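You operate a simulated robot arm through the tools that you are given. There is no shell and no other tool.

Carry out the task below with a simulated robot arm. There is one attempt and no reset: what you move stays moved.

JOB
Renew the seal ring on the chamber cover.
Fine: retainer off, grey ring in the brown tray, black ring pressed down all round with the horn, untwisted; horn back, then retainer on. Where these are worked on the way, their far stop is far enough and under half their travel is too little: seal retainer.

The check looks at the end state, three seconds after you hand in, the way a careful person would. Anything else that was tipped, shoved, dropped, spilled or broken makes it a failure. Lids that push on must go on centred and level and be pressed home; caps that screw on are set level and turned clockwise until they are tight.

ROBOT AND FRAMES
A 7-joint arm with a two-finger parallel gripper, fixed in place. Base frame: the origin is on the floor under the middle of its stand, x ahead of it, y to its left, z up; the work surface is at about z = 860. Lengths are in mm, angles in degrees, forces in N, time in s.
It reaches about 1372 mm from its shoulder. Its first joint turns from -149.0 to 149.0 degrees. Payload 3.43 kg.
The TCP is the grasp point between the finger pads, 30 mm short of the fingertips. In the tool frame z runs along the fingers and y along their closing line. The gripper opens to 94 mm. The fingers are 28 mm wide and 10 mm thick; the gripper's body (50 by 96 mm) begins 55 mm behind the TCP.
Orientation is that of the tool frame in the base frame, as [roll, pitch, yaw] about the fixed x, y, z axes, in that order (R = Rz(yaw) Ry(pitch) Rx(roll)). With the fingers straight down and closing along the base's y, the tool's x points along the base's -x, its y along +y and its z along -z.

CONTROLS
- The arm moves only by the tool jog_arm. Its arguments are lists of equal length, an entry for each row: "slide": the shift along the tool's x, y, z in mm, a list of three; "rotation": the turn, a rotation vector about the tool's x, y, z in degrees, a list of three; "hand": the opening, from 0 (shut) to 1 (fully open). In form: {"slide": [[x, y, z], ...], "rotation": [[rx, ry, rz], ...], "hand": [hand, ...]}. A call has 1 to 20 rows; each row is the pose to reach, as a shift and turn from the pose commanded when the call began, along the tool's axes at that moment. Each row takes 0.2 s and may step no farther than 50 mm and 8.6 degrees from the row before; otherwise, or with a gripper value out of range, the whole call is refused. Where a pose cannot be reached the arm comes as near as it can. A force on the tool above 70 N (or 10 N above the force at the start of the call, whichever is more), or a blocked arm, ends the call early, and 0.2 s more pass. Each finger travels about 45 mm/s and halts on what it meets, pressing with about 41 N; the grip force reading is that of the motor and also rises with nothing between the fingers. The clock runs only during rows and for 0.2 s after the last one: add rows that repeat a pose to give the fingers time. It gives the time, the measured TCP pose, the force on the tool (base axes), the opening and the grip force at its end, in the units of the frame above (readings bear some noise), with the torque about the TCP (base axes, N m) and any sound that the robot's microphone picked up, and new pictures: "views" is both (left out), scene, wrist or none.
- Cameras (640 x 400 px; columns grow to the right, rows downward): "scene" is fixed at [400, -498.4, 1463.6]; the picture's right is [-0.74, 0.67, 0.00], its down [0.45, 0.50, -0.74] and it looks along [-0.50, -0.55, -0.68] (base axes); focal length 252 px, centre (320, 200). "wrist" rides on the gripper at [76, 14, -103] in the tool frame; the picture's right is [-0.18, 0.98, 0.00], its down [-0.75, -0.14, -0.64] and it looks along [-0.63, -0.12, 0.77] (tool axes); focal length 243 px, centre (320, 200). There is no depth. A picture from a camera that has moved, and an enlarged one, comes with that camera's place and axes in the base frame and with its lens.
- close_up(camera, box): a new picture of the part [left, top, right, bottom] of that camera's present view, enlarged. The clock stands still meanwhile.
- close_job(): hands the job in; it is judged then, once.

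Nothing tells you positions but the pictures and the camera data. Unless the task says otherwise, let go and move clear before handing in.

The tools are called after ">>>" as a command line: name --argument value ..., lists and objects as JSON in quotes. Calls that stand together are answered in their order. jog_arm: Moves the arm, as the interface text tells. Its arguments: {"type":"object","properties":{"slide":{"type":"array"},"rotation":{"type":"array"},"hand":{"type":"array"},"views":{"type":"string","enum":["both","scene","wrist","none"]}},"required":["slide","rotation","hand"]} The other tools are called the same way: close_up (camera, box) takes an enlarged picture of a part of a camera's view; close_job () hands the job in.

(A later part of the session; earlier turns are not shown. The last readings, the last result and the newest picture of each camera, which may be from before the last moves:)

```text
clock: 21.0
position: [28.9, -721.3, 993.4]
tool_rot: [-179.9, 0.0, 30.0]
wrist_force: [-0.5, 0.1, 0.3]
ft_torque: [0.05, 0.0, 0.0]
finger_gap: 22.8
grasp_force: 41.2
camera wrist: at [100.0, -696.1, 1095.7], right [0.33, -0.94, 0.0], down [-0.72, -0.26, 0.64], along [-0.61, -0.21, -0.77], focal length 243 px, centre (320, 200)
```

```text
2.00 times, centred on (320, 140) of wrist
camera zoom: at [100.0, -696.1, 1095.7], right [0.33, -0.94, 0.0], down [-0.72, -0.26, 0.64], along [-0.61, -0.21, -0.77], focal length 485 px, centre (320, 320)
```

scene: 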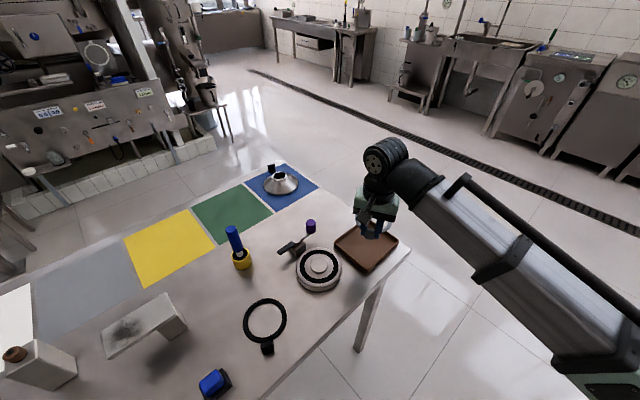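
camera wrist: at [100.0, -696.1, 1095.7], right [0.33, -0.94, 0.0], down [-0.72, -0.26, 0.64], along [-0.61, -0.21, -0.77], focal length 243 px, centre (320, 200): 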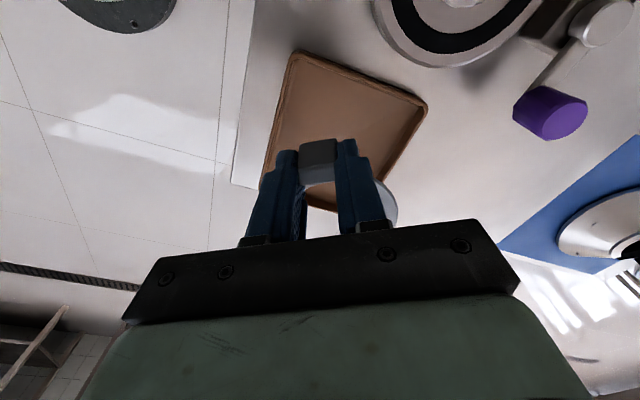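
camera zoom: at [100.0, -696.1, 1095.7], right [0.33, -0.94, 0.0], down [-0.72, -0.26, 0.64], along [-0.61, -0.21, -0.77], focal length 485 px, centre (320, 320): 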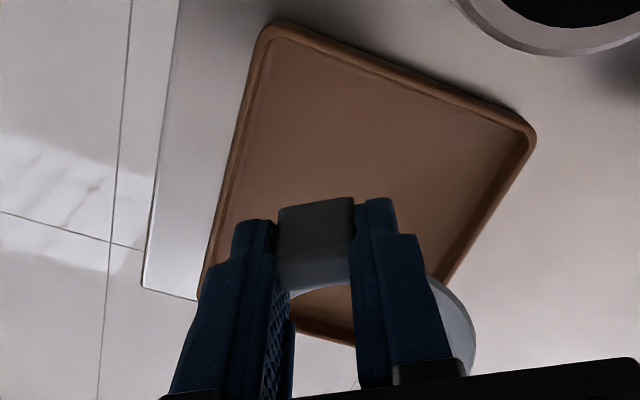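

The tray spans roughly x −86 to 62 and y −809 to −687. I'll centre the ring in it and lower most of the way.

>>> jog_arm --slide '[[5, -3.8, 15], [5, -3.8, 35], [5, -3.8, 55], [5, -3.8, 68]]' --rotation '[[0, 0, 0], [0, 0, 0], [0, 0, 0], [0, 0, 0]]' --hand '[0, 0, 0, 0]'

>>> close_up --camera "scene" --box '[310, 190, 430, 290]'

>>> close_up --camera "wrist" --box '[160, 40, 480, 240]'

```text
clock: 22.0
position: [30.4, -717.2, 926.0]
tool_rot: [-179.9, 0.0, 30.0]
wrist_force: [-0.3, -0.7, -0.9]
ft_torque: [0.02, -0.04, -0.02]
finger_gap: 22.8
grasp_force: 41.1
camera wrist: at [102.7, -691.5, 1026.4], right [0.33, -0.94, 0.0], down [-0.72, -0.26, 0.64], along [-0.61, -0.21, -0.77], focal length 243 px, centre (320, 200)
```

scene: 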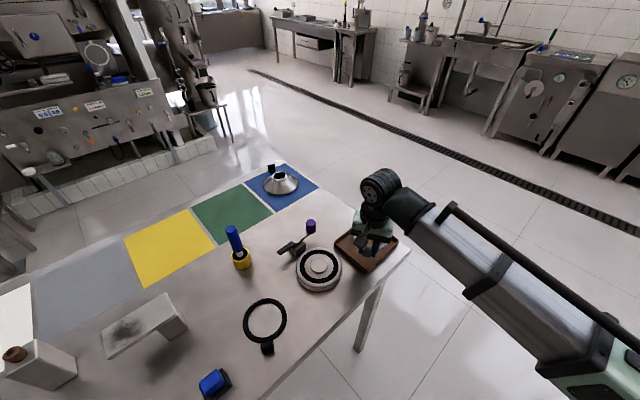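
wrist: 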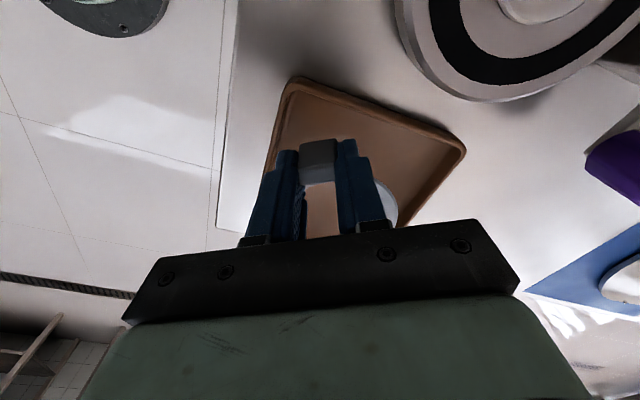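

```text
4.00 times, centred on (370, 240) of scene
camera zoom: at [400.0, -498.4, 1463.6], right [-0.74, 0.67, 0.0], down [0.45, 0.5, -0.74], along [-0.5, -0.55, -0.68], focal length 1010 px, centre (120, 40)
```

zoom: 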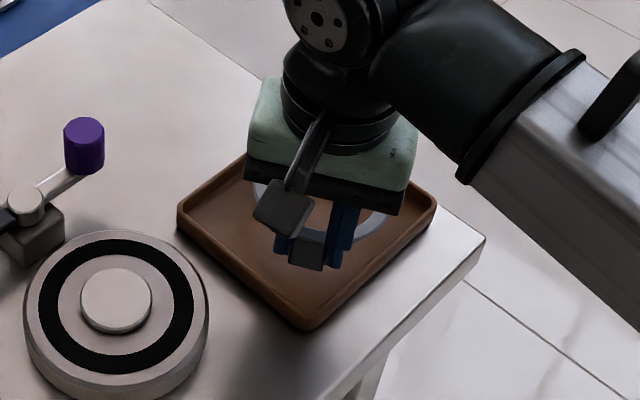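

```text
2.00 times, centred on (320, 140) of wrist
camera zoom: at [102.7, -691.5, 1026.4], right [0.33, -0.94, 0.0], down [-0.72, -0.26, 0.64], along [-0.61, -0.21, -0.77], focal length 485 px, centre (320, 320)
```

zoom: 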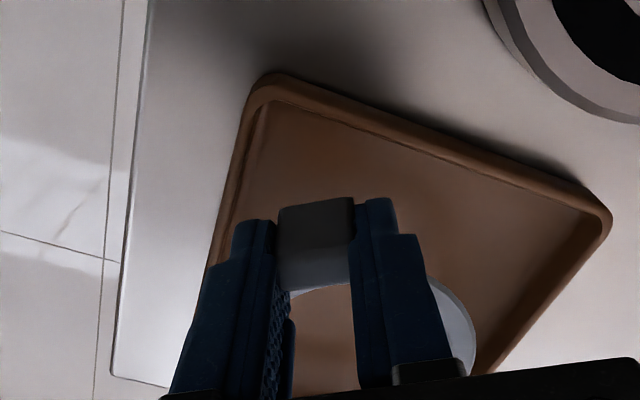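

It's well placed over the tray. I'll lower in small steps and watch for contact.

>>> jog_arm --slide '[[0, 0, 3], [0, 0, 6], [0, 0, 9], [0, 0, 11]]' --rotation '[[0, 0, 0], [0, 0, 0], [0, 0, 0], [0, 0, 0]]' --hand '[0, 0, 0, 0]' --views "none"

>>> jog_arm --slide '[[0, 0, 2], [0, 0, 3]]' --rotation '[[0, 0, 0], [0, 0, 0]]' --hand '[0, 0]' --views "none"

```text
clock: 23.0
position: [31.1, -718.5, 916.1]
tool_rot: [-179.9, 0.0, 30.1]
wrist_force: [0.2, 0.2, -0.4]
ft_torque: [-0.01, 0.0, -0.01]
finger_gap: 22.8
grasp_force: 41.4
```

```text
clock: 23.6
position: [31.4, -717.7, 911.2]
tool_rot: [-179.9, -0.1, 29.9]
wrist_force: [-0.1, -0.6, 0.7]
ft_torque: [0.0, -0.05, 0.02]
finger_gap: 22.5
grasp_force: 40.5
```

No contact yet, so I'll continue in small steps.

>>> jog_arm --slide '[[0, 0, 1.5], [0, 0, 3]]' --rotation '[[0, 0, 0], [0, 0, 0]]' --hand '[0, 0]' --views "none"

>>> jog_arm --slide '[[0, 0, 1.5], [0, 0, 3]]' --rotation '[[0, 0, 0], [0, 0, 0]]' --hand '[0, 0]' --views "wrist"

```text
clock: 24.2
position: [31.8, -717.9, 908.2]
tool_rot: [-179.9, -0.1, 29.9]
wrist_force: [0.3, 0.3, -0.1]
ft_torque: [0.02, -0.02, 0.01]
finger_gap: 22.7
grasp_force: 41.3
```

```text
clock: 24.8
position: [30.9, -717.3, 905.8]
tool_rot: [-179.9, 0.0, 29.9]
wrist_force: [0.3, -0.3, 0.8]
ft_torque: [0.01, 0.01, -0.03]
finger_gap: 22.6
grasp_force: 40.7
camera wrist: at [103.1, -691.5, 1007.3], right [0.33, -0.94, 0.0], down [-0.72, -0.26, 0.64], along [-0.61, -0.21, -0.77], focal length 243 px, centre (320, 200)
```

wrist: 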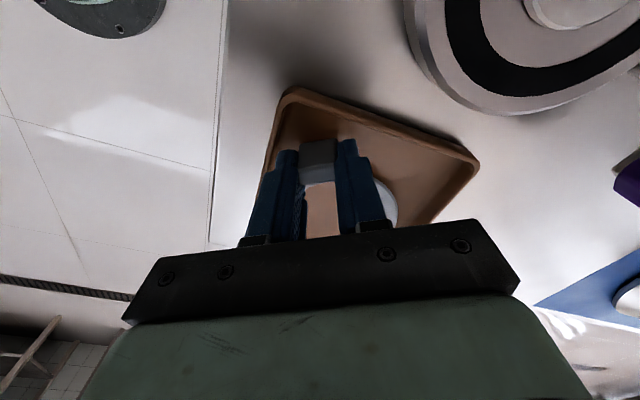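

Still free. I'll go lower in small steps.

>>> jog_arm --slide '[[0, 0, 1.5], [0, 0, 3]]' --rotation '[[0, 0, 0], [0, 0, 0]]' --hand '[0, 0]' --views "none"

>>> jog_arm --slide '[[0, 0, 1], [0, 0, 2]]' --rotation '[[0, 0, 0], [0, 0, 0]]' --hand '[0, 0]' --views "scene"

>>> close_up --camera "scene" --box '[320, 210, 420, 290]'

```text
clock: 25.4
position: [31.0, -717.6, 903.1]
tool_rot: [-179.9, -0.1, 30.0]
wrist_force: [1.4, -0.9, 3.6]
ft_torque: [-0.21, 0.15, 0.06]
finger_gap: 22.7
grasp_force: 41.2
```

```text
clock: 26.0
position: [31.3, -717.5, 902.6]
tool_rot: [179.8, 0.1, 30.1]
wrist_force: [2.7, 0.3, 38.8]
ft_torque: [-0.09, 0.27, 0.05]
finger_gap: 22.5
grasp_force: 40.9
```

scene: 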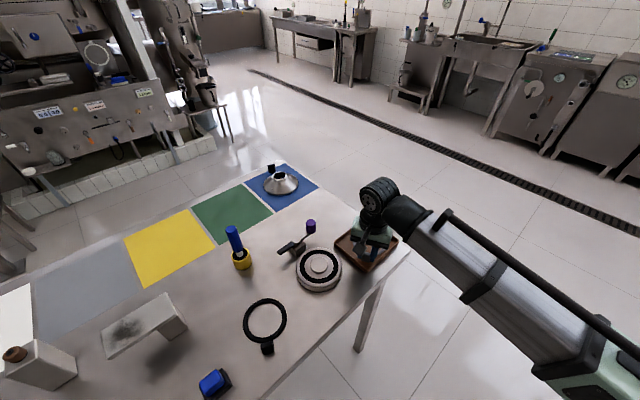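

```text
5.00 times, centred on (370, 250) of scene
camera zoom: at [400.0, -498.4, 1463.6], right [-0.74, 0.67, 0.0], down [0.45, 0.5, -0.74], along [-0.5, -0.55, -0.68], focal length 1263 px, centre (70, -50)
```

zoom: 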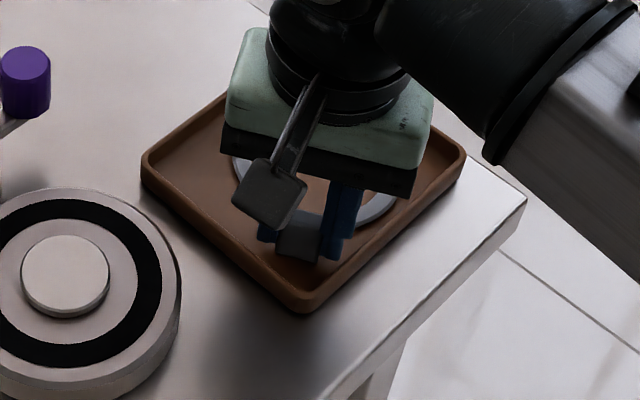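

The ring touched down with the TCP at about z = 903. I'll ease the pressure, release it and lift away.

>>> jog_arm --slide '[[0, 0, -1.5], [0, 0, -1.5], [0, 0, -1.5], [0, 0, -1.5], [0, 0, -15], [0, 0, -40], [0, 0, -80]]' --rotation '[[0, 0, 0], [0, 0, 0], [0, 0, 0], [0, 0, 0], [0, 0, 0], [0, 0, 0], [0, 0, 0]]' --hand '[0, 0.42, 0.42, 0.42, 0.42, 0.42, 0.42]'

>>> close_up --camera "scene" --box '[320, 210, 420, 290]'

>>> close_up --camera "wrist" --box '[160, 40, 480, 240]'

```text
clock: 27.6
position: [31.3, -717.6, 982.2]
tool_rot: [-179.9, 0.0, 30.0]
wrist_force: [0.4, 0.7, -0.5]
ft_torque: [-0.01, -0.03, 0.0]
finger_gap: 39.4
grasp_force: 0.1
camera wrist: at [104.1, -691.7, 1083.7], right [0.33, -0.94, 0.0], down [-0.72, -0.26, 0.64], along [-0.61, -0.21, -0.77], focal length 243 px, centre (320, 200)
```

scene: 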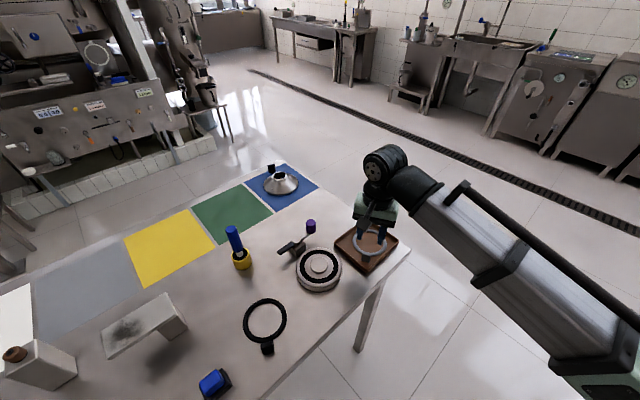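
wrist: 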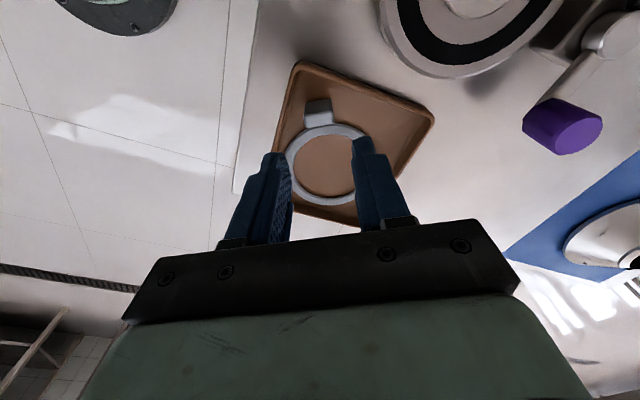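

```text
5.00 times, centred on (370, 250) of scene
camera zoom: at [400.0, -498.4, 1463.6], right [-0.74, 0.67, 0.0], down [0.45, 0.5, -0.74], along [-0.5, -0.55, -0.68], focal length 1263 px, centre (70, -50)
```

zoom: 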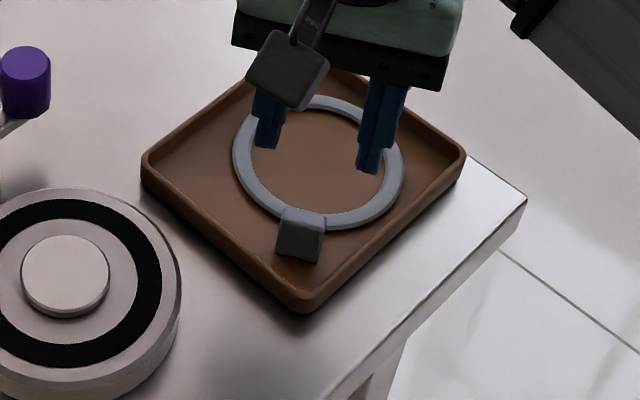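

```text
2.00 times, centred on (320, 140) of wrist
camera zoom: at [104.1, -691.7, 1083.7], right [0.33, -0.94, 0.0], down [-0.72, -0.26, 0.64], along [-0.61, -0.21, -0.77], focal length 485 px, centre (320, 320)
```

zoom: 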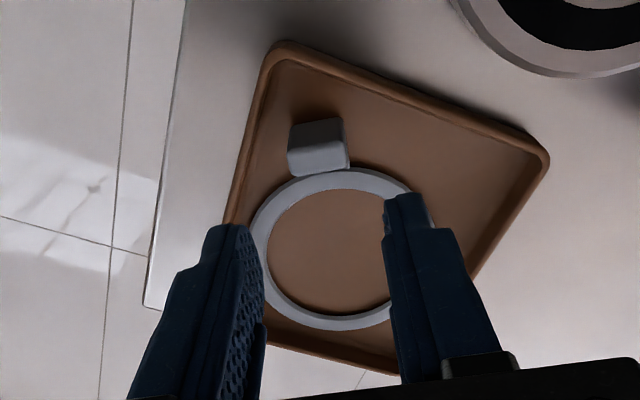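

The grey ring lies flat in the tray. Next I'll go to the black ring at about (330, -764), whose tab is near (358, -711), and look at it closely.

>>> jog_arm --slide '[[10, 5, -20], [45, 24, -20], [85, 46, -20], [125, 68, -20], [165, 90, -20], [205, 112, -20], [245, 134, -20], [285.6, 157.3, -20]]' --rotation '[[0, 0, 0], [0, 0, -5], [0, 0, -10], [0, 0, -15], [0, 0, -20], [0, 0, -25], [0, 0, -30], [0, 0, -33]]' --hand '[0.55, 0.55, 0.55, 0.55, 0.55, 0.55, 0.55, 0.55]'

>>> close_up --camera "wrist" --box '[200, 40, 440, 240]'

>>> close_up --camera "scene" --box '[280, 230, 360, 300]'

```text
clock: 29.4
position: [356.4, -712.2, 998.3]
tool_rot: [-179.9, -0.1, 63.0]
wrist_force: [-1.3, 0.1, -0.3]
ft_torque: [0.01, 0.01, 0.01]
finger_gap: 51.5
grasp_force: 0.0
camera wrist: at [401.9, -650.6, 1099.5], right [0.79, -0.61, 0.0], down [-0.47, -0.61, 0.64], along [-0.39, -0.51, -0.77], focal length 243 px, centre (320, 200)
```

scene: 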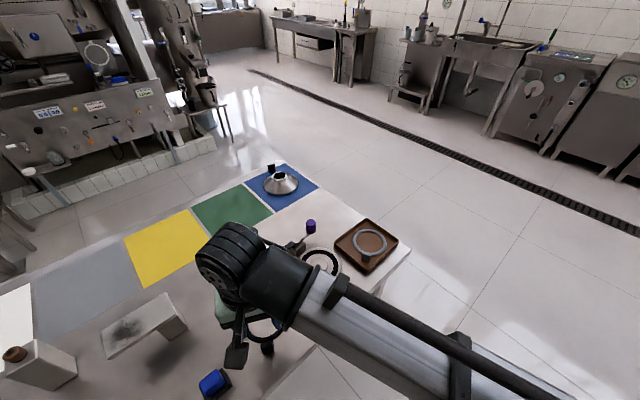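
wrist: 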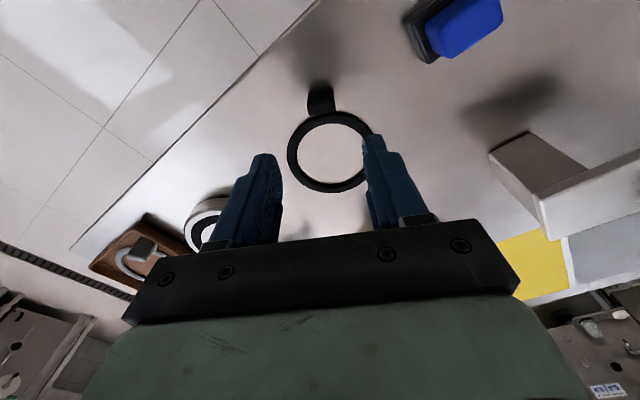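

```text
2.00 times, centred on (320, 140) of wrist
camera zoom: at [401.9, -650.6, 1099.5], right [0.79, -0.61, 0.0], down [-0.47, -0.61, 0.64], along [-0.39, -0.51, -0.77], focal length 485 px, centre (320, 320)
```

zoom: 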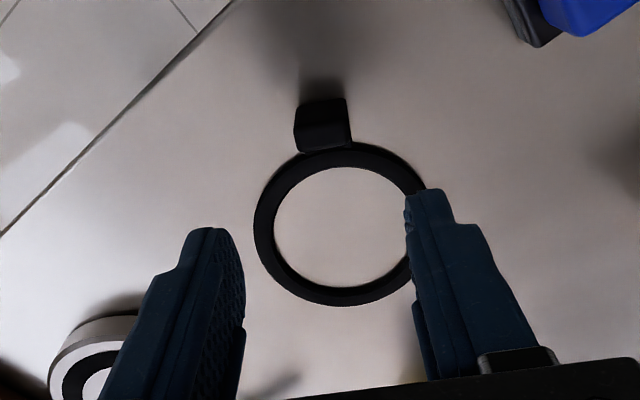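

```text
5.71 times, centred on (320, 265) of scene
camera zoom: at [400.0, -498.4, 1463.6], right [-0.74, 0.67, 0.0], down [0.45, 0.5, -0.74], along [-0.5, -0.55, -0.68], focal length 1443 px, centre (320, -171)
```

zoom: 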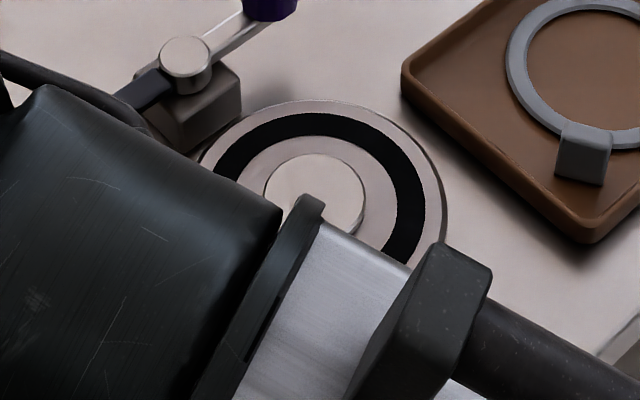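

The black ring's centre is at about (332, -762) and its tab near (360, -707) at about 63°. I'll lower over the tab and compare with how the grey tab looked.

>>> jog_arm --slide '[[6.3, 0.8, 20], [6.3, 0.8, 45], [6.3, 0.8, 70], [6.3, 0.8, 84]]' --rotation '[[0, 0, 0], [0, 0, 0], [0, 0, 0], [0, 0, 0]]' --hand '[0.55, 0.55, 0.55, 0.55]' --views "wrist"

>>> close_up --camera "wrist" --box '[200, 60, 440, 240]'

```text
clock: 30.4
position: [362.0, -705.3, 916.0]
tool_rot: [-179.9, -0.1, 63.0]
wrist_force: [0.8, 0.0, -0.1]
ft_torque: [0.0, 0.0, -0.01]
finger_gap: 51.8
grasp_force: 0.1
camera wrist: at [407.8, -643.8, 1017.7], right [0.79, -0.61, 0.0], down [-0.47, -0.61, 0.64], along [-0.39, -0.51, -0.77], focal length 243 px, centre (320, 200)
```

wrist: 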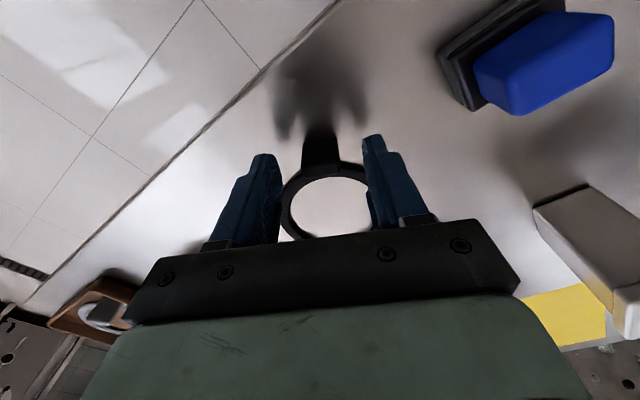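

```text
2.22 times, centred on (320, 150) of wrist
camera zoom: at [407.8, -643.8, 1017.7], right [0.79, -0.61, 0.0], down [-0.47, -0.61, 0.64], along [-0.39, -0.51, -0.77], focal length 539 px, centre (320, 311)
```

zoom: 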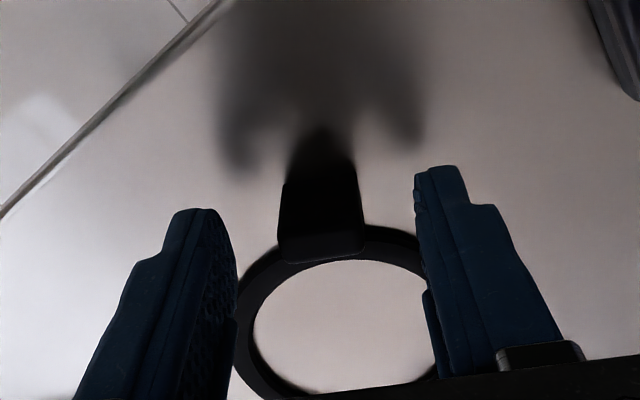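

The tab sits about 6 mm closer to the ring than the fingers do. I'll correct that, lower to grip height and close.

>>> jog_arm --slide '[[-6, -2.2, 0], [-6, -2.2, 8], [-6, -2.2, 17], [-6, -2.2, 17], [-6, -2.2, 17], [-6, -2.2, 17], [-6, -2.2, 17], [-6, -2.2, 17], [-6, -2.2, 17]]' --rotation '[[0, 0, 0], [0, 0, 0], [0, 0, 0], [0, 0, 0], [0, 0, 0], [0, 0, 0], [0, 0, 0], [0, 0, 0], [0, 0, 0]]' --hand '[0.55, 0.55, 0.55, 0.4, 0.3, 0.2, 0.1, 0, 0]'

>>> close_up --camera "wrist" --box '[200, 60, 440, 240]'

>>> close_up --camera "scene" --box '[220, 280, 320, 360]'

```text
clock: 32.4
position: [357.2, -709.0, 899.6]
tool_rot: [-179.9, 0.0, 63.0]
wrist_force: [1.2, -0.2, 0.4]
ft_torque: [-0.12, -0.01, 0.07]
finger_gap: 22.7
grasp_force: 40.9
camera wrist: at [402.9, -648.1, 1001.1], right [0.79, -0.61, 0.0], down [-0.47, -0.61, 0.64], along [-0.39, -0.51, -0.77], focal length 243 px, centre (320, 200)
```

scene: 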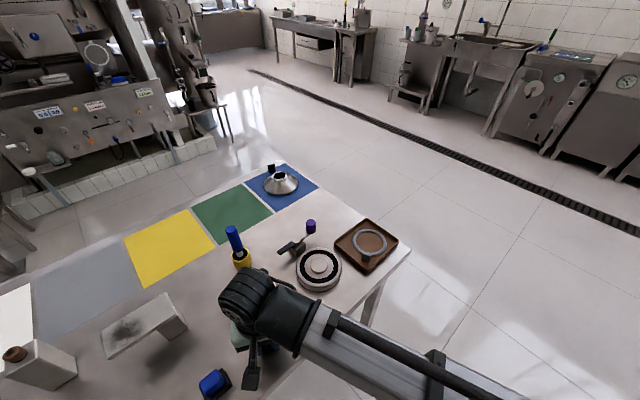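
wrist: 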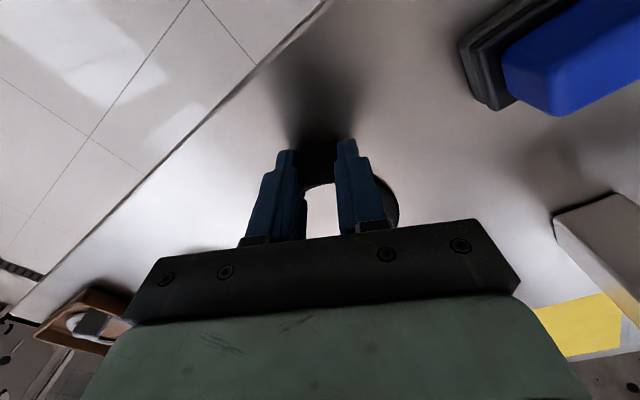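

```text
2.22 times, centred on (320, 150) of wrist
camera zoom: at [402.9, -648.1, 1001.1], right [0.79, -0.61, 0.0], down [-0.47, -0.61, 0.64], along [-0.39, -0.51, -0.77], focal length 539 px, centre (320, 311)
```

zoom: 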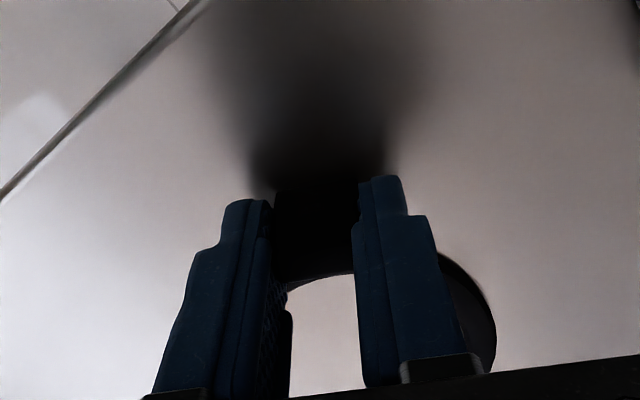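

```text
5.00 times, centred on (270, 320) of scene
camera zoom: at [400.0, -498.4, 1463.6], right [-0.74, 0.67, 0.0], down [0.45, 0.5, -0.74], along [-0.5, -0.55, -0.68], focal length 1263 px, centre (570, -400)
```

zoom: 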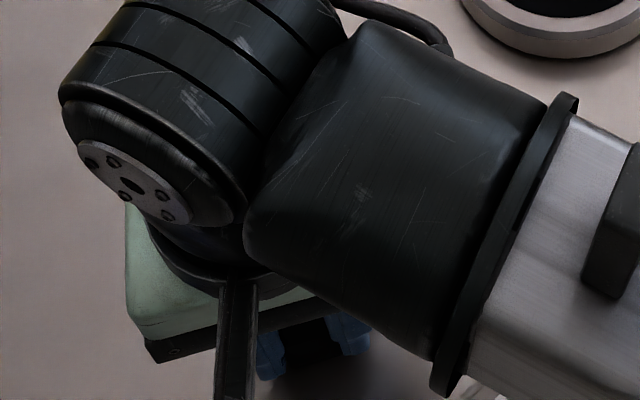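

I've gripped the black tab with the same relation as the grey one. I'll lift it and check that it hangs level.

>>> jog_arm --slide '[[0, 0, -5], [0, 0, -15], [0, 0, -35], [0, 0, -60], [0, 0, -90]]' --rotation '[[0, 0, 0], [0, 0, 0], [0, 0, 0], [0, 0, 0], [0, 0, 0]]' --hand '[0, 0, 0, 0, 0]'

>>> close_up --camera "wrist" --box '[200, 60, 440, 240]'

>>> close_up --camera "scene" --box '[220, 250, 320, 330]'

```text
clock: 33.6
position: [356.3, -708.7, 988.6]
tool_rot: [-179.9, 0.0, 63.1]
wrist_force: [-0.1, 0.3, 0.5]
ft_torque: [0.06, -0.01, 0.0]
finger_gap: 22.6
grasp_force: 41.1
camera wrist: at [401.6, -647.7, 1091.2], right [0.79, -0.61, 0.0], down [-0.47, -0.61, 0.64], along [-0.39, -0.51, -0.77], focal length 243 px, centre (320, 200)
```

scene: 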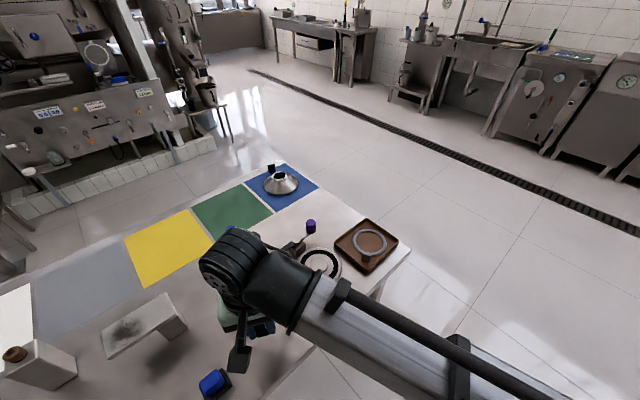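
wrist: 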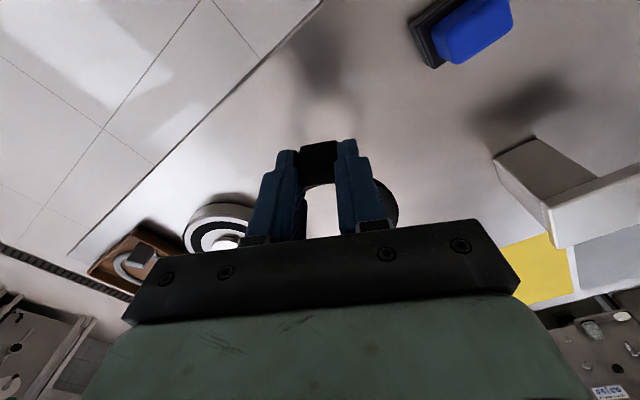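

```text
2.22 times, centred on (320, 150) of wrist
camera zoom: at [401.6, -647.7, 1091.2], right [0.79, -0.61, 0.0], down [-0.47, -0.61, 0.64], along [-0.39, -0.51, -0.77], focal length 539 px, centre (320, 311)
```

zoom: 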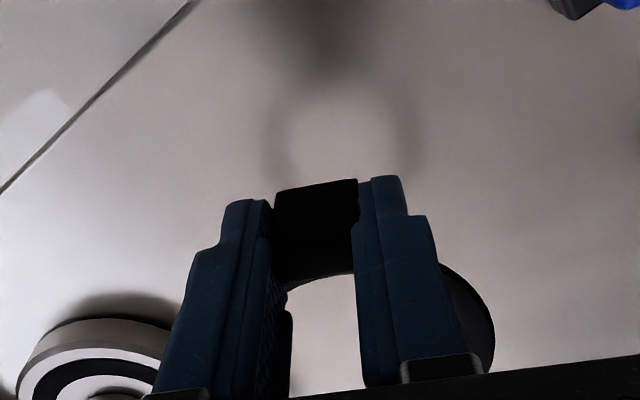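

```text
5.00 times, centred on (270, 290) of scene
camera zoom: at [400.0, -498.4, 1463.6], right [-0.74, 0.67, 0.0], down [0.45, 0.5, -0.74], along [-0.5, -0.55, -0.68], focal length 1263 px, centre (570, -250)
```

zoom: 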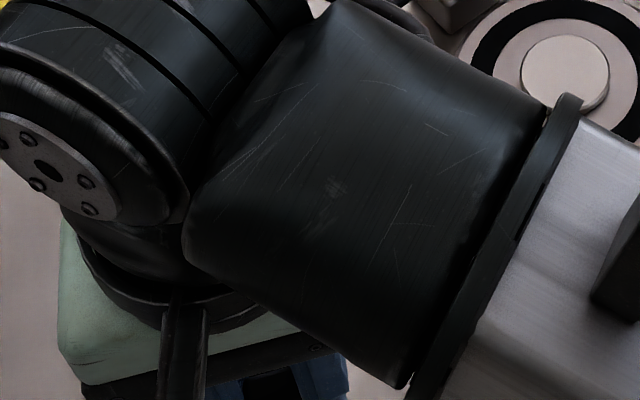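

The black ring hangs level, just as the grey one did. I'll carry it over the cover, turning it so the tab points along +x as before.

>>> jog_arm --slide '[[-16, -12, 0], [-32, -24, 0], [-48, -36, 0], [-64, -48, 0], [-80, -60, 0], [-96, -72, 0], [-112, -84, 0], [-128.6, -95.8, 0]]' --rotation '[[0, 0, 7.9], [0, 0, 15.8], [0, 0, 23.7], [0, 0, 31.5], [0, 0, 39.4], [0, 0, 47.3], [0, 0, 55.2], [0, 0, 63]]' --hand '[0, 0, 0, 0, 0, 0, 0, 0]'

>>> close_up --camera "scene" --box '[270, 220, 360, 300]'

>>> close_up --camera "wrist" --box '[200, 60, 440, 240]'

```text
clock: 35.4
position: [212.0, -781.3, 990.0]
tool_rot: [-179.9, 0.1, -0.1]
wrist_force: [-0.4, 0.1, -1.1]
ft_torque: [-0.01, 0.0, 0.02]
finger_gap: 22.7
grasp_force: 41.3
camera wrist: at [287.3, -795.5, 1091.5], right [-0.19, -0.98, 0.0], down [-0.75, 0.14, 0.64], along [-0.63, 0.12, -0.77], focal length 243 px, centre (320, 200)
```

scene: 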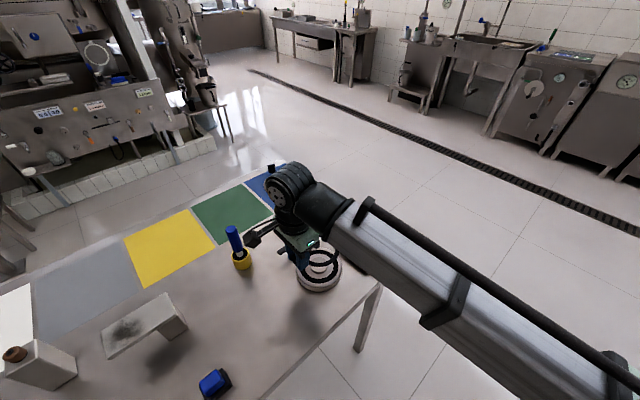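
wrist: 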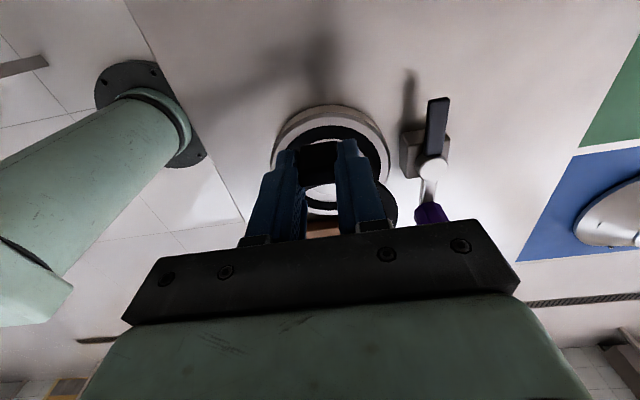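

```text
5.00 times, centred on (315, 260) of scene
camera zoom: at [400.0, -498.4, 1463.6], right [-0.74, 0.67, 0.0], down [0.45, 0.5, -0.74], along [-0.5, -0.55, -0.68], focal length 1263 px, centre (345, -100)
```

zoom: 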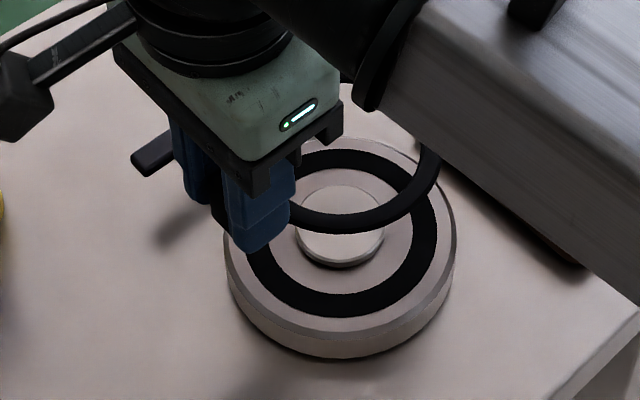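

```text
2.22 times, centred on (320, 150) of wrist
camera zoom: at [287.3, -795.5, 1091.5], right [-0.19, -0.98, 0.0], down [-0.75, 0.14, 0.64], along [-0.63, 0.12, -0.77], focal length 539 px, centre (320, 311)
```

zoom: 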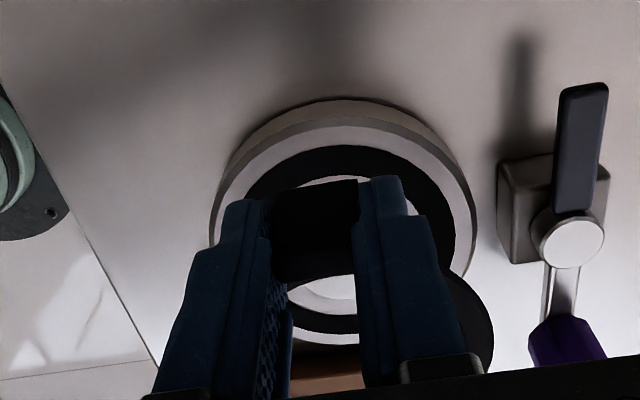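

The ring is aligned over the groove. I'll make a small correction and lower to just above it.

>>> jog_arm --slide '[[-0.5, -1.5, 15], [-0.5, -1.5, 30], [-0.5, -1.5, 45], [-0.5, -1.5, 57]]' --rotation '[[0, 0, 0], [0, 0, 0], [0, 0, 0], [0, 0, 0]]' --hand '[0, 0, 0, 0]'

>>> close_up --camera "scene" --box '[270, 220, 360, 300]'

>>> close_up --camera "wrist" --box '[200, 60, 440, 240]'

```text
clock: 36.4
position: [211.8, -778.6, 931.2]
tool_rot: [-179.9, 0.0, 0.0]
wrist_force: [-0.6, 0.4, -1.5]
ft_torque: [-0.01, -0.06, -0.01]
finger_gap: 22.8
grasp_force: 41.1
camera wrist: at [287.7, -793.2, 1034.0], right [-0.18, -0.98, 0.0], down [-0.75, 0.14, 0.64], along [-0.63, 0.12, -0.77], focal length 243 px, centre (320, 200)
```

scene: 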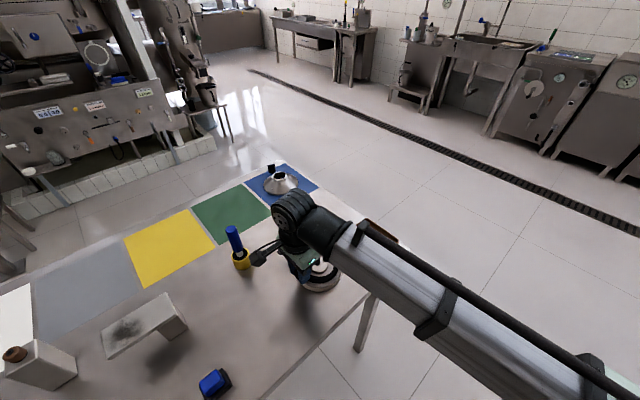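
wrist: 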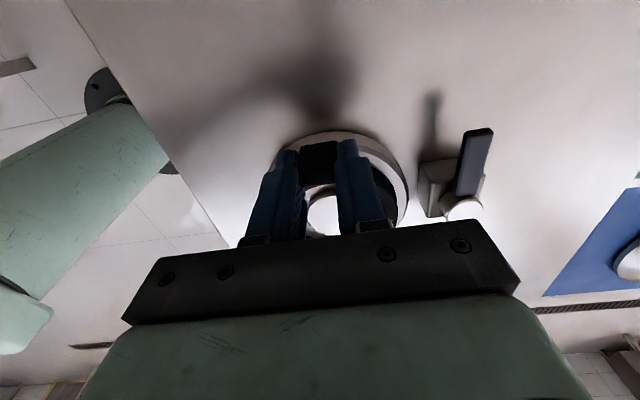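

```text
5.00 times, centred on (315, 260) of scene
camera zoom: at [400.0, -498.4, 1463.6], right [-0.74, 0.67, 0.0], down [0.45, 0.5, -0.74], along [-0.5, -0.55, -0.68], focal length 1263 px, centre (345, -100)
```

zoom: 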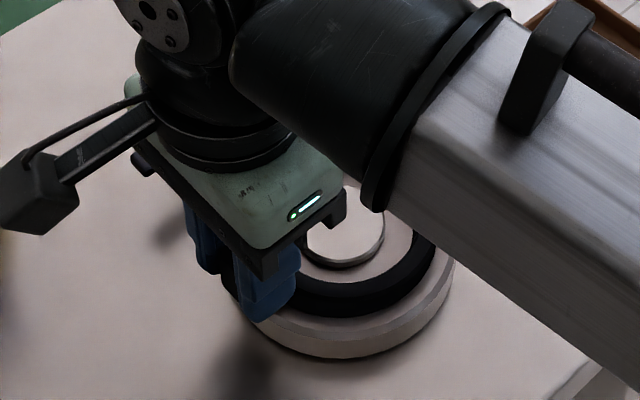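

```text
2.22 times, centred on (320, 150) of wrist
camera zoom: at [287.7, -793.2, 1034.0], right [-0.18, -0.98, 0.0], down [-0.75, 0.14, 0.64], along [-0.63, 0.12, -0.77], focal length 539 px, centre (320, 311)
```

zoom: 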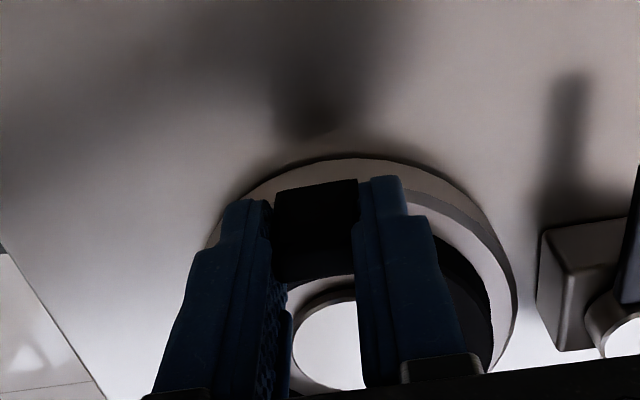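

I'll lower in small steps, watching the force.

>>> jog_arm --slide '[[0, 0, 2], [0, 0, 4]]' --rotation '[[0, 0, 0], [0, 0, 0]]' --hand '[0, 0]' --views "none"

>>> jog_arm --slide '[[0, 0, 1], [0, 0, 2]]' --rotation '[[0, 0, 0], [0, 0, 0]]' --hand '[0, 0]' --views "none"

>>> jog_arm --slide '[[0, 0, 1], [0, 0, 2]]' --rotation '[[0, 0, 0], [0, 0, 0]]' --hand '[0, 0]' --views "wrist"

```text
clock: 37.0
position: [213.4, -780.0, 927.7]
tool_rot: [180.0, 0.0, 0.1]
wrist_force: [10.3, -4.3, -0.8]
ft_torque: [-0.13, -0.19, 0.0]
finger_gap: 22.7
grasp_force: 41.1
```

```text
clock: 37.6
position: [214.4, -780.0, 926.5]
tool_rot: [-179.9, -0.2, 0.1]
wrist_force: [18.1, -2.3, -1.6]
ft_torque: [-0.12, -0.43, -0.04]
finger_gap: 22.8
grasp_force: 40.4
```

```text
clock: 38.2
position: [214.5, -780.2, 923.9]
tool_rot: [-179.9, -0.2, 0.1]
wrist_force: [23.3, -3.5, 1.9]
ft_torque: [-0.15, -0.38, 0.01]
finger_gap: 22.6
grasp_force: 41.1
camera wrist: at [288.7, -794.0, 1026.0], right [-0.18, -0.98, 0.0], down [-0.75, 0.14, 0.64], along [-0.63, 0.12, -0.77], focal length 243 px, centre (320, 200)
```

wrist: 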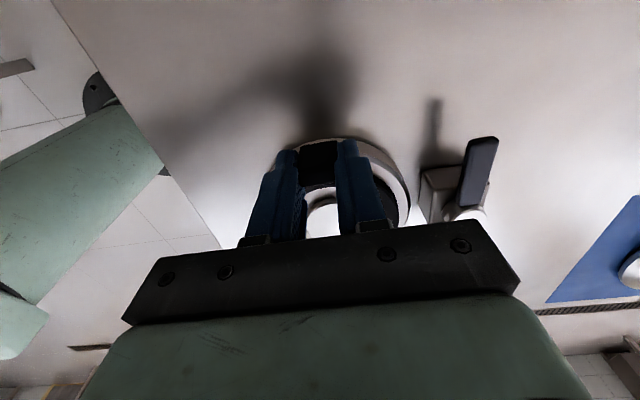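

The groove is guiding the ring and pushing the tool +x at 23 N. I'll shift about 2 mm that way and keep lowering.

>>> jog_arm --slide '[[1.2, 0.2, 0], [2.2, 0.3, 0]]' --rotation '[[0, 0, 0], [0, 0, 0]]' --hand '[0, 0]' --views "none"

>>> jog_arm --slide '[[0, 0, 0.7], [0, 0, 1.5]]' --rotation '[[0, 0, 0], [0, 0, 0]]' --hand '[0, 0]' --views "none"

```text
clock: 38.8
position: [214.7, -780.0, 925.3]
tool_rot: [-179.8, 0.1, 0.0]
wrist_force: [11.4, 0.7, -1.1]
ft_torque: [-0.05, -0.51, -0.04]
finger_gap: 22.8
grasp_force: 41.3
```

```text
clock: 39.4
position: [213.9, -779.9, 923.9]
tool_rot: [-179.9, 0.1, 0.1]
wrist_force: [8.5, 1.5, 7.4]
ft_torque: [0.02, 0.13, -0.06]
finger_gap: 22.7
grasp_force: 41.2
```

It's nearly seated. I'll make another small shift and lower a bit more.

>>> jog_arm --slide '[[0.8, 0, 0], [0.8, 0, 1]]' --rotation '[[0, 0, 0], [0, 0, 0]]' --hand '[0, 0]' --views "none"

>>> jog_arm --slide '[[0, 0, 1], [0, 0, 1]]' --rotation '[[0, 0, 0], [0, 0, 0]]' --hand '[0, 0]' --views "both"

>>> close_up --camera "wrist" --box '[200, 60, 440, 240]'

>>> close_up --camera "scene" --box '[270, 220, 360, 300]'

```text
clock: 40.0
position: [215.0, -781.2, 924.0]
tool_rot: [179.9, 0.2, 0.0]
wrist_force: [-1.3, -1.4, 20.7]
ft_torque: [0.02, 0.55, 0.04]
finger_gap: 22.7
grasp_force: 41.2
```

```text
clock: 40.6
position: [214.4, -779.2, 924.0]
tool_rot: [180.0, 0.0, 0.0]
wrist_force: [-3.0, -4.9, 38.5]
ft_torque: [-0.03, 0.7, 0.06]
finger_gap: 22.5
grasp_force: 41.2
camera wrist: at [289.0, -793.7, 1024.8], right [-0.18, -0.98, 0.0], down [-0.75, 0.14, 0.64], along [-0.63, 0.12, -0.77], focal length 243 px, centre (320, 200)
```

scene: 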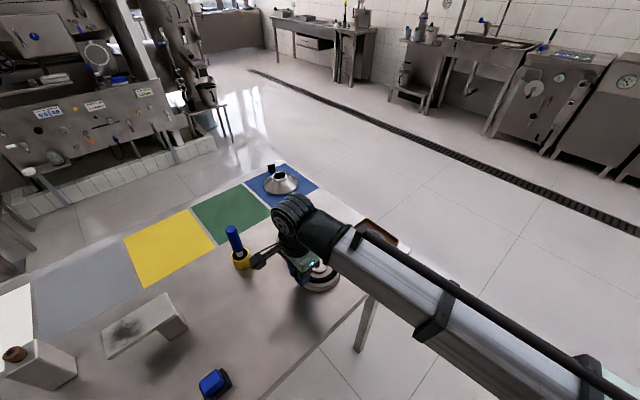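
wrist: 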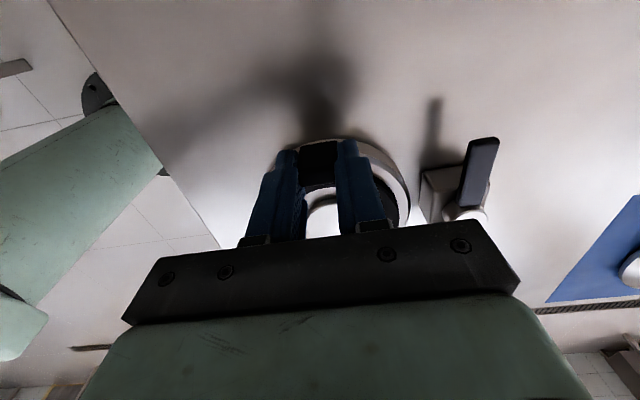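

```text
2.22 times, centred on (320, 150) of wrist
camera zoom: at [289.0, -793.7, 1024.8], right [-0.18, -0.98, 0.0], down [-0.75, 0.14, 0.64], along [-0.63, 0.12, -0.77], focal length 539 px, centre (320, 311)
```

zoom: 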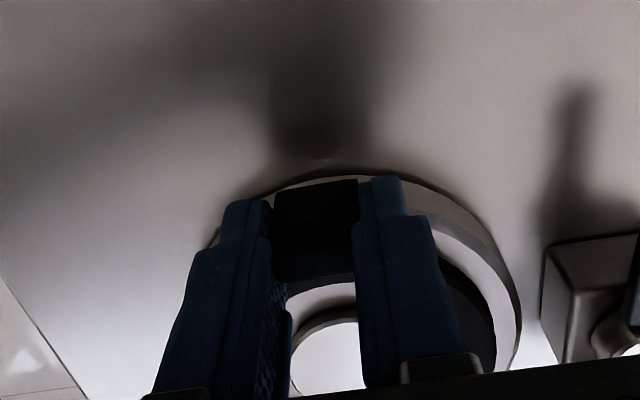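

```text
5.00 times, centred on (315, 260) of scene
camera zoom: at [400.0, -498.4, 1463.6], right [-0.74, 0.67, 0.0], down [0.45, 0.5, -0.74], along [-0.5, -0.55, -0.68], focal length 1263 px, centre (345, -100)
```

zoom: 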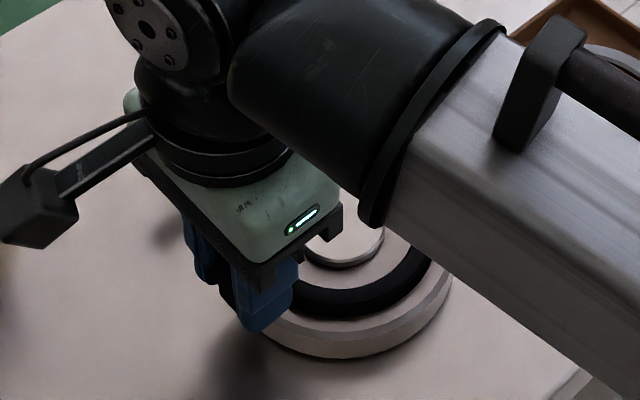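

The ring has landed, with vertical force building at z ≈ 924. I'll ease the pressure, open and lift clear.

>>> jog_arm --slide '[[-0.2, 0, -1.3], [-0.2, 0, -1.3], [-0.2, 0, -1.3], [-0.2, 0, -1.3], [-0.2, 0, -15], [-0.2, 0, -40], [-0.2, 0, -70]]' --rotation '[[0, 0, 0], [0, 0, 0], [0, 0, 0], [0, 0, 0], [0, 0, 0], [0, 0, 0], [0, 0, 0]]' --hand '[0, 0.42, 0.42, 0.42, 0.42, 0.42, 0.42]'

>>> close_up --camera "wrist" --box '[200, 60, 440, 240]'

>>> close_up --camera "scene" --box '[270, 220, 360, 300]'

```text
clock: 42.2
position: [216.2, -780.3, 989.1]
tool_rot: [-179.9, 0.2, -0.1]
wrist_force: [0.0, -0.6, -0.5]
ft_torque: [0.01, -0.01, -0.01]
finger_gap: 39.4
grasp_force: 0.1
camera wrist: at [290.7, -794.2, 1091.2], right [-0.18, -0.98, 0.0], down [-0.75, 0.14, 0.64], along [-0.63, 0.12, -0.77], focal length 243 px, centre (320, 200)
```

scene: 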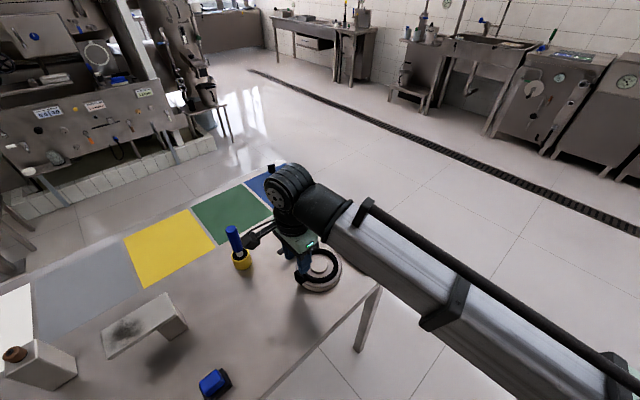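
wrist: 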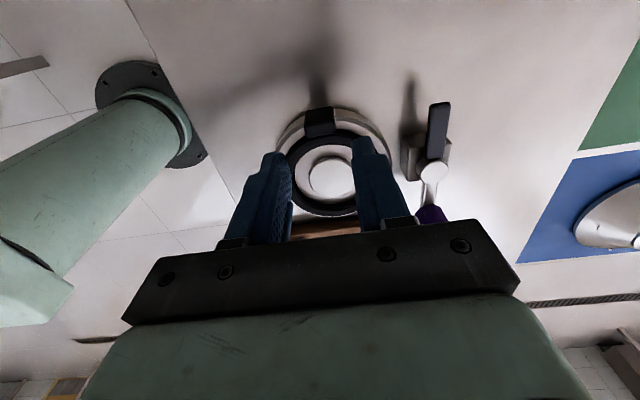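

```text
2.22 times, centred on (320, 150) of wrist
camera zoom: at [290.7, -794.2, 1091.2], right [-0.18, -0.98, 0.0], down [-0.75, 0.14, 0.64], along [-0.63, 0.12, -0.77], focal length 539 px, centre (320, 311)
```

zoom: 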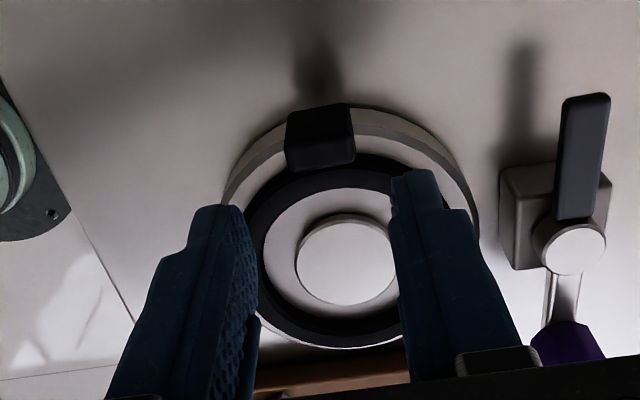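

```text
5.00 times, centred on (315, 260) of scene
camera zoom: at [400.0, -498.4, 1463.6], right [-0.74, 0.67, 0.0], down [0.45, 0.5, -0.74], along [-0.5, -0.55, -0.68], focal length 1263 px, centre (345, -100)
```

zoom: 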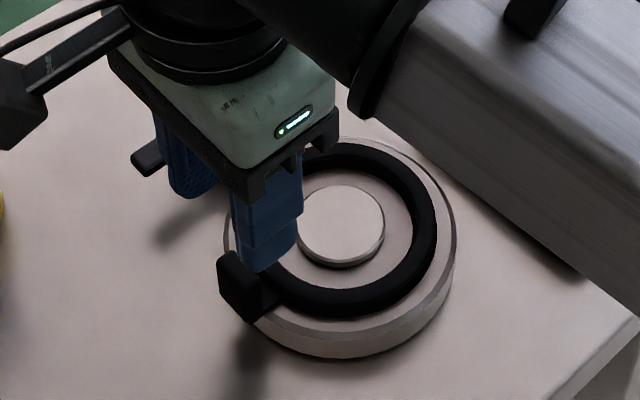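

The black ring sits in the groove with the tab at the old tab's position. Next I'll rise and move over to the horn in the yellow cup to see it from above.

>>> jog_arm --slide '[[0, 0, -35], [0, 0, -70], [5, 10, -100], [20, 42, -101], [35, 74, -101], [48, 105, -101], [60, 130, -101], [73, 155, -101]]' --rotation '[[0, 0, -7.5], [0, 0, -15], [0, 0, -22.5], [0, 0, -30], [0, 0, -37.5], [0, 0, -45], [0, 0, -52.5], [0, 0, -60]]' --hand '[0.5, 0.6, 0.6, 0.6, 0.6, 0.6, 0.6, 0.6]'

>>> close_up --camera "wrist" --box '[200, 40, 440, 220]'

>>> close_up --camera "scene" --box '[200, 210, 360, 310]'

```text
clock: 44.0
position: [286.4, -935.7, 1092.4]
tool_rot: [-179.8, 0.0, 60.1]
wrist_force: [-0.3, 0.3, 0.4]
ft_torque: [-0.02, 0.01, 0.02]
finger_gap: 56.5
grasp_force: 0.1
camera wrist: at [335.9, -876.1, 1194.7], right [0.76, -0.65, 0.0], down [-0.5, -0.58, 0.64], along [-0.42, -0.49, -0.77], focal length 243 px, centre (320, 200)
```

scene: 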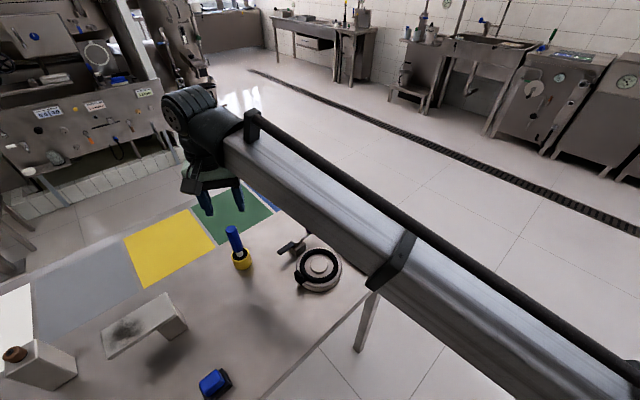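
wrist: 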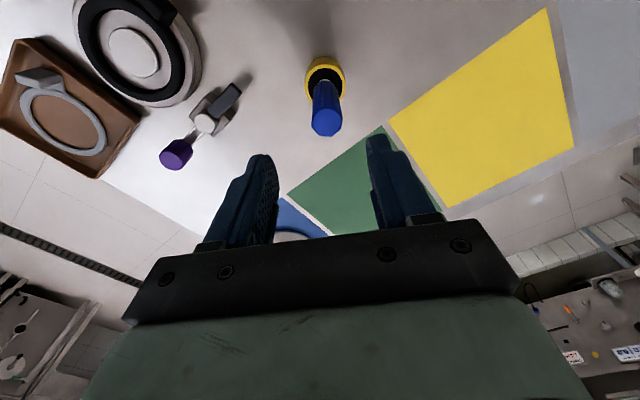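

```text
2.22 times, centred on (320, 130) of wrist
camera zoom: at [335.9, -876.1, 1194.7], right [0.76, -0.65, 0.0], down [-0.5, -0.58, 0.64], along [-0.42, -0.49, -0.77], focal length 539 px, centre (320, 356)
```

zoom: 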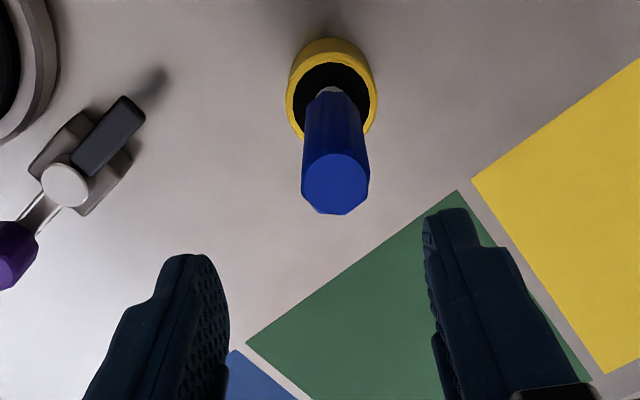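

```text
4.00 times, centred on (280, 260) of scene
camera zoom: at [400.0, -498.4, 1463.6], right [-0.74, 0.67, 0.0], down [0.45, 0.5, -0.74], along [-0.5, -0.55, -0.68], focal length 1010 px, centre (480, -40)
```

zoom: 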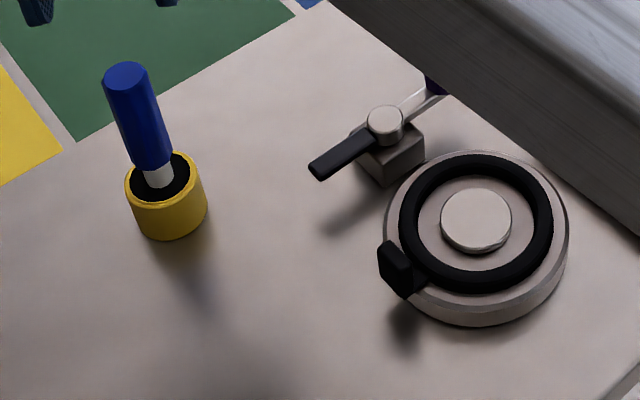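

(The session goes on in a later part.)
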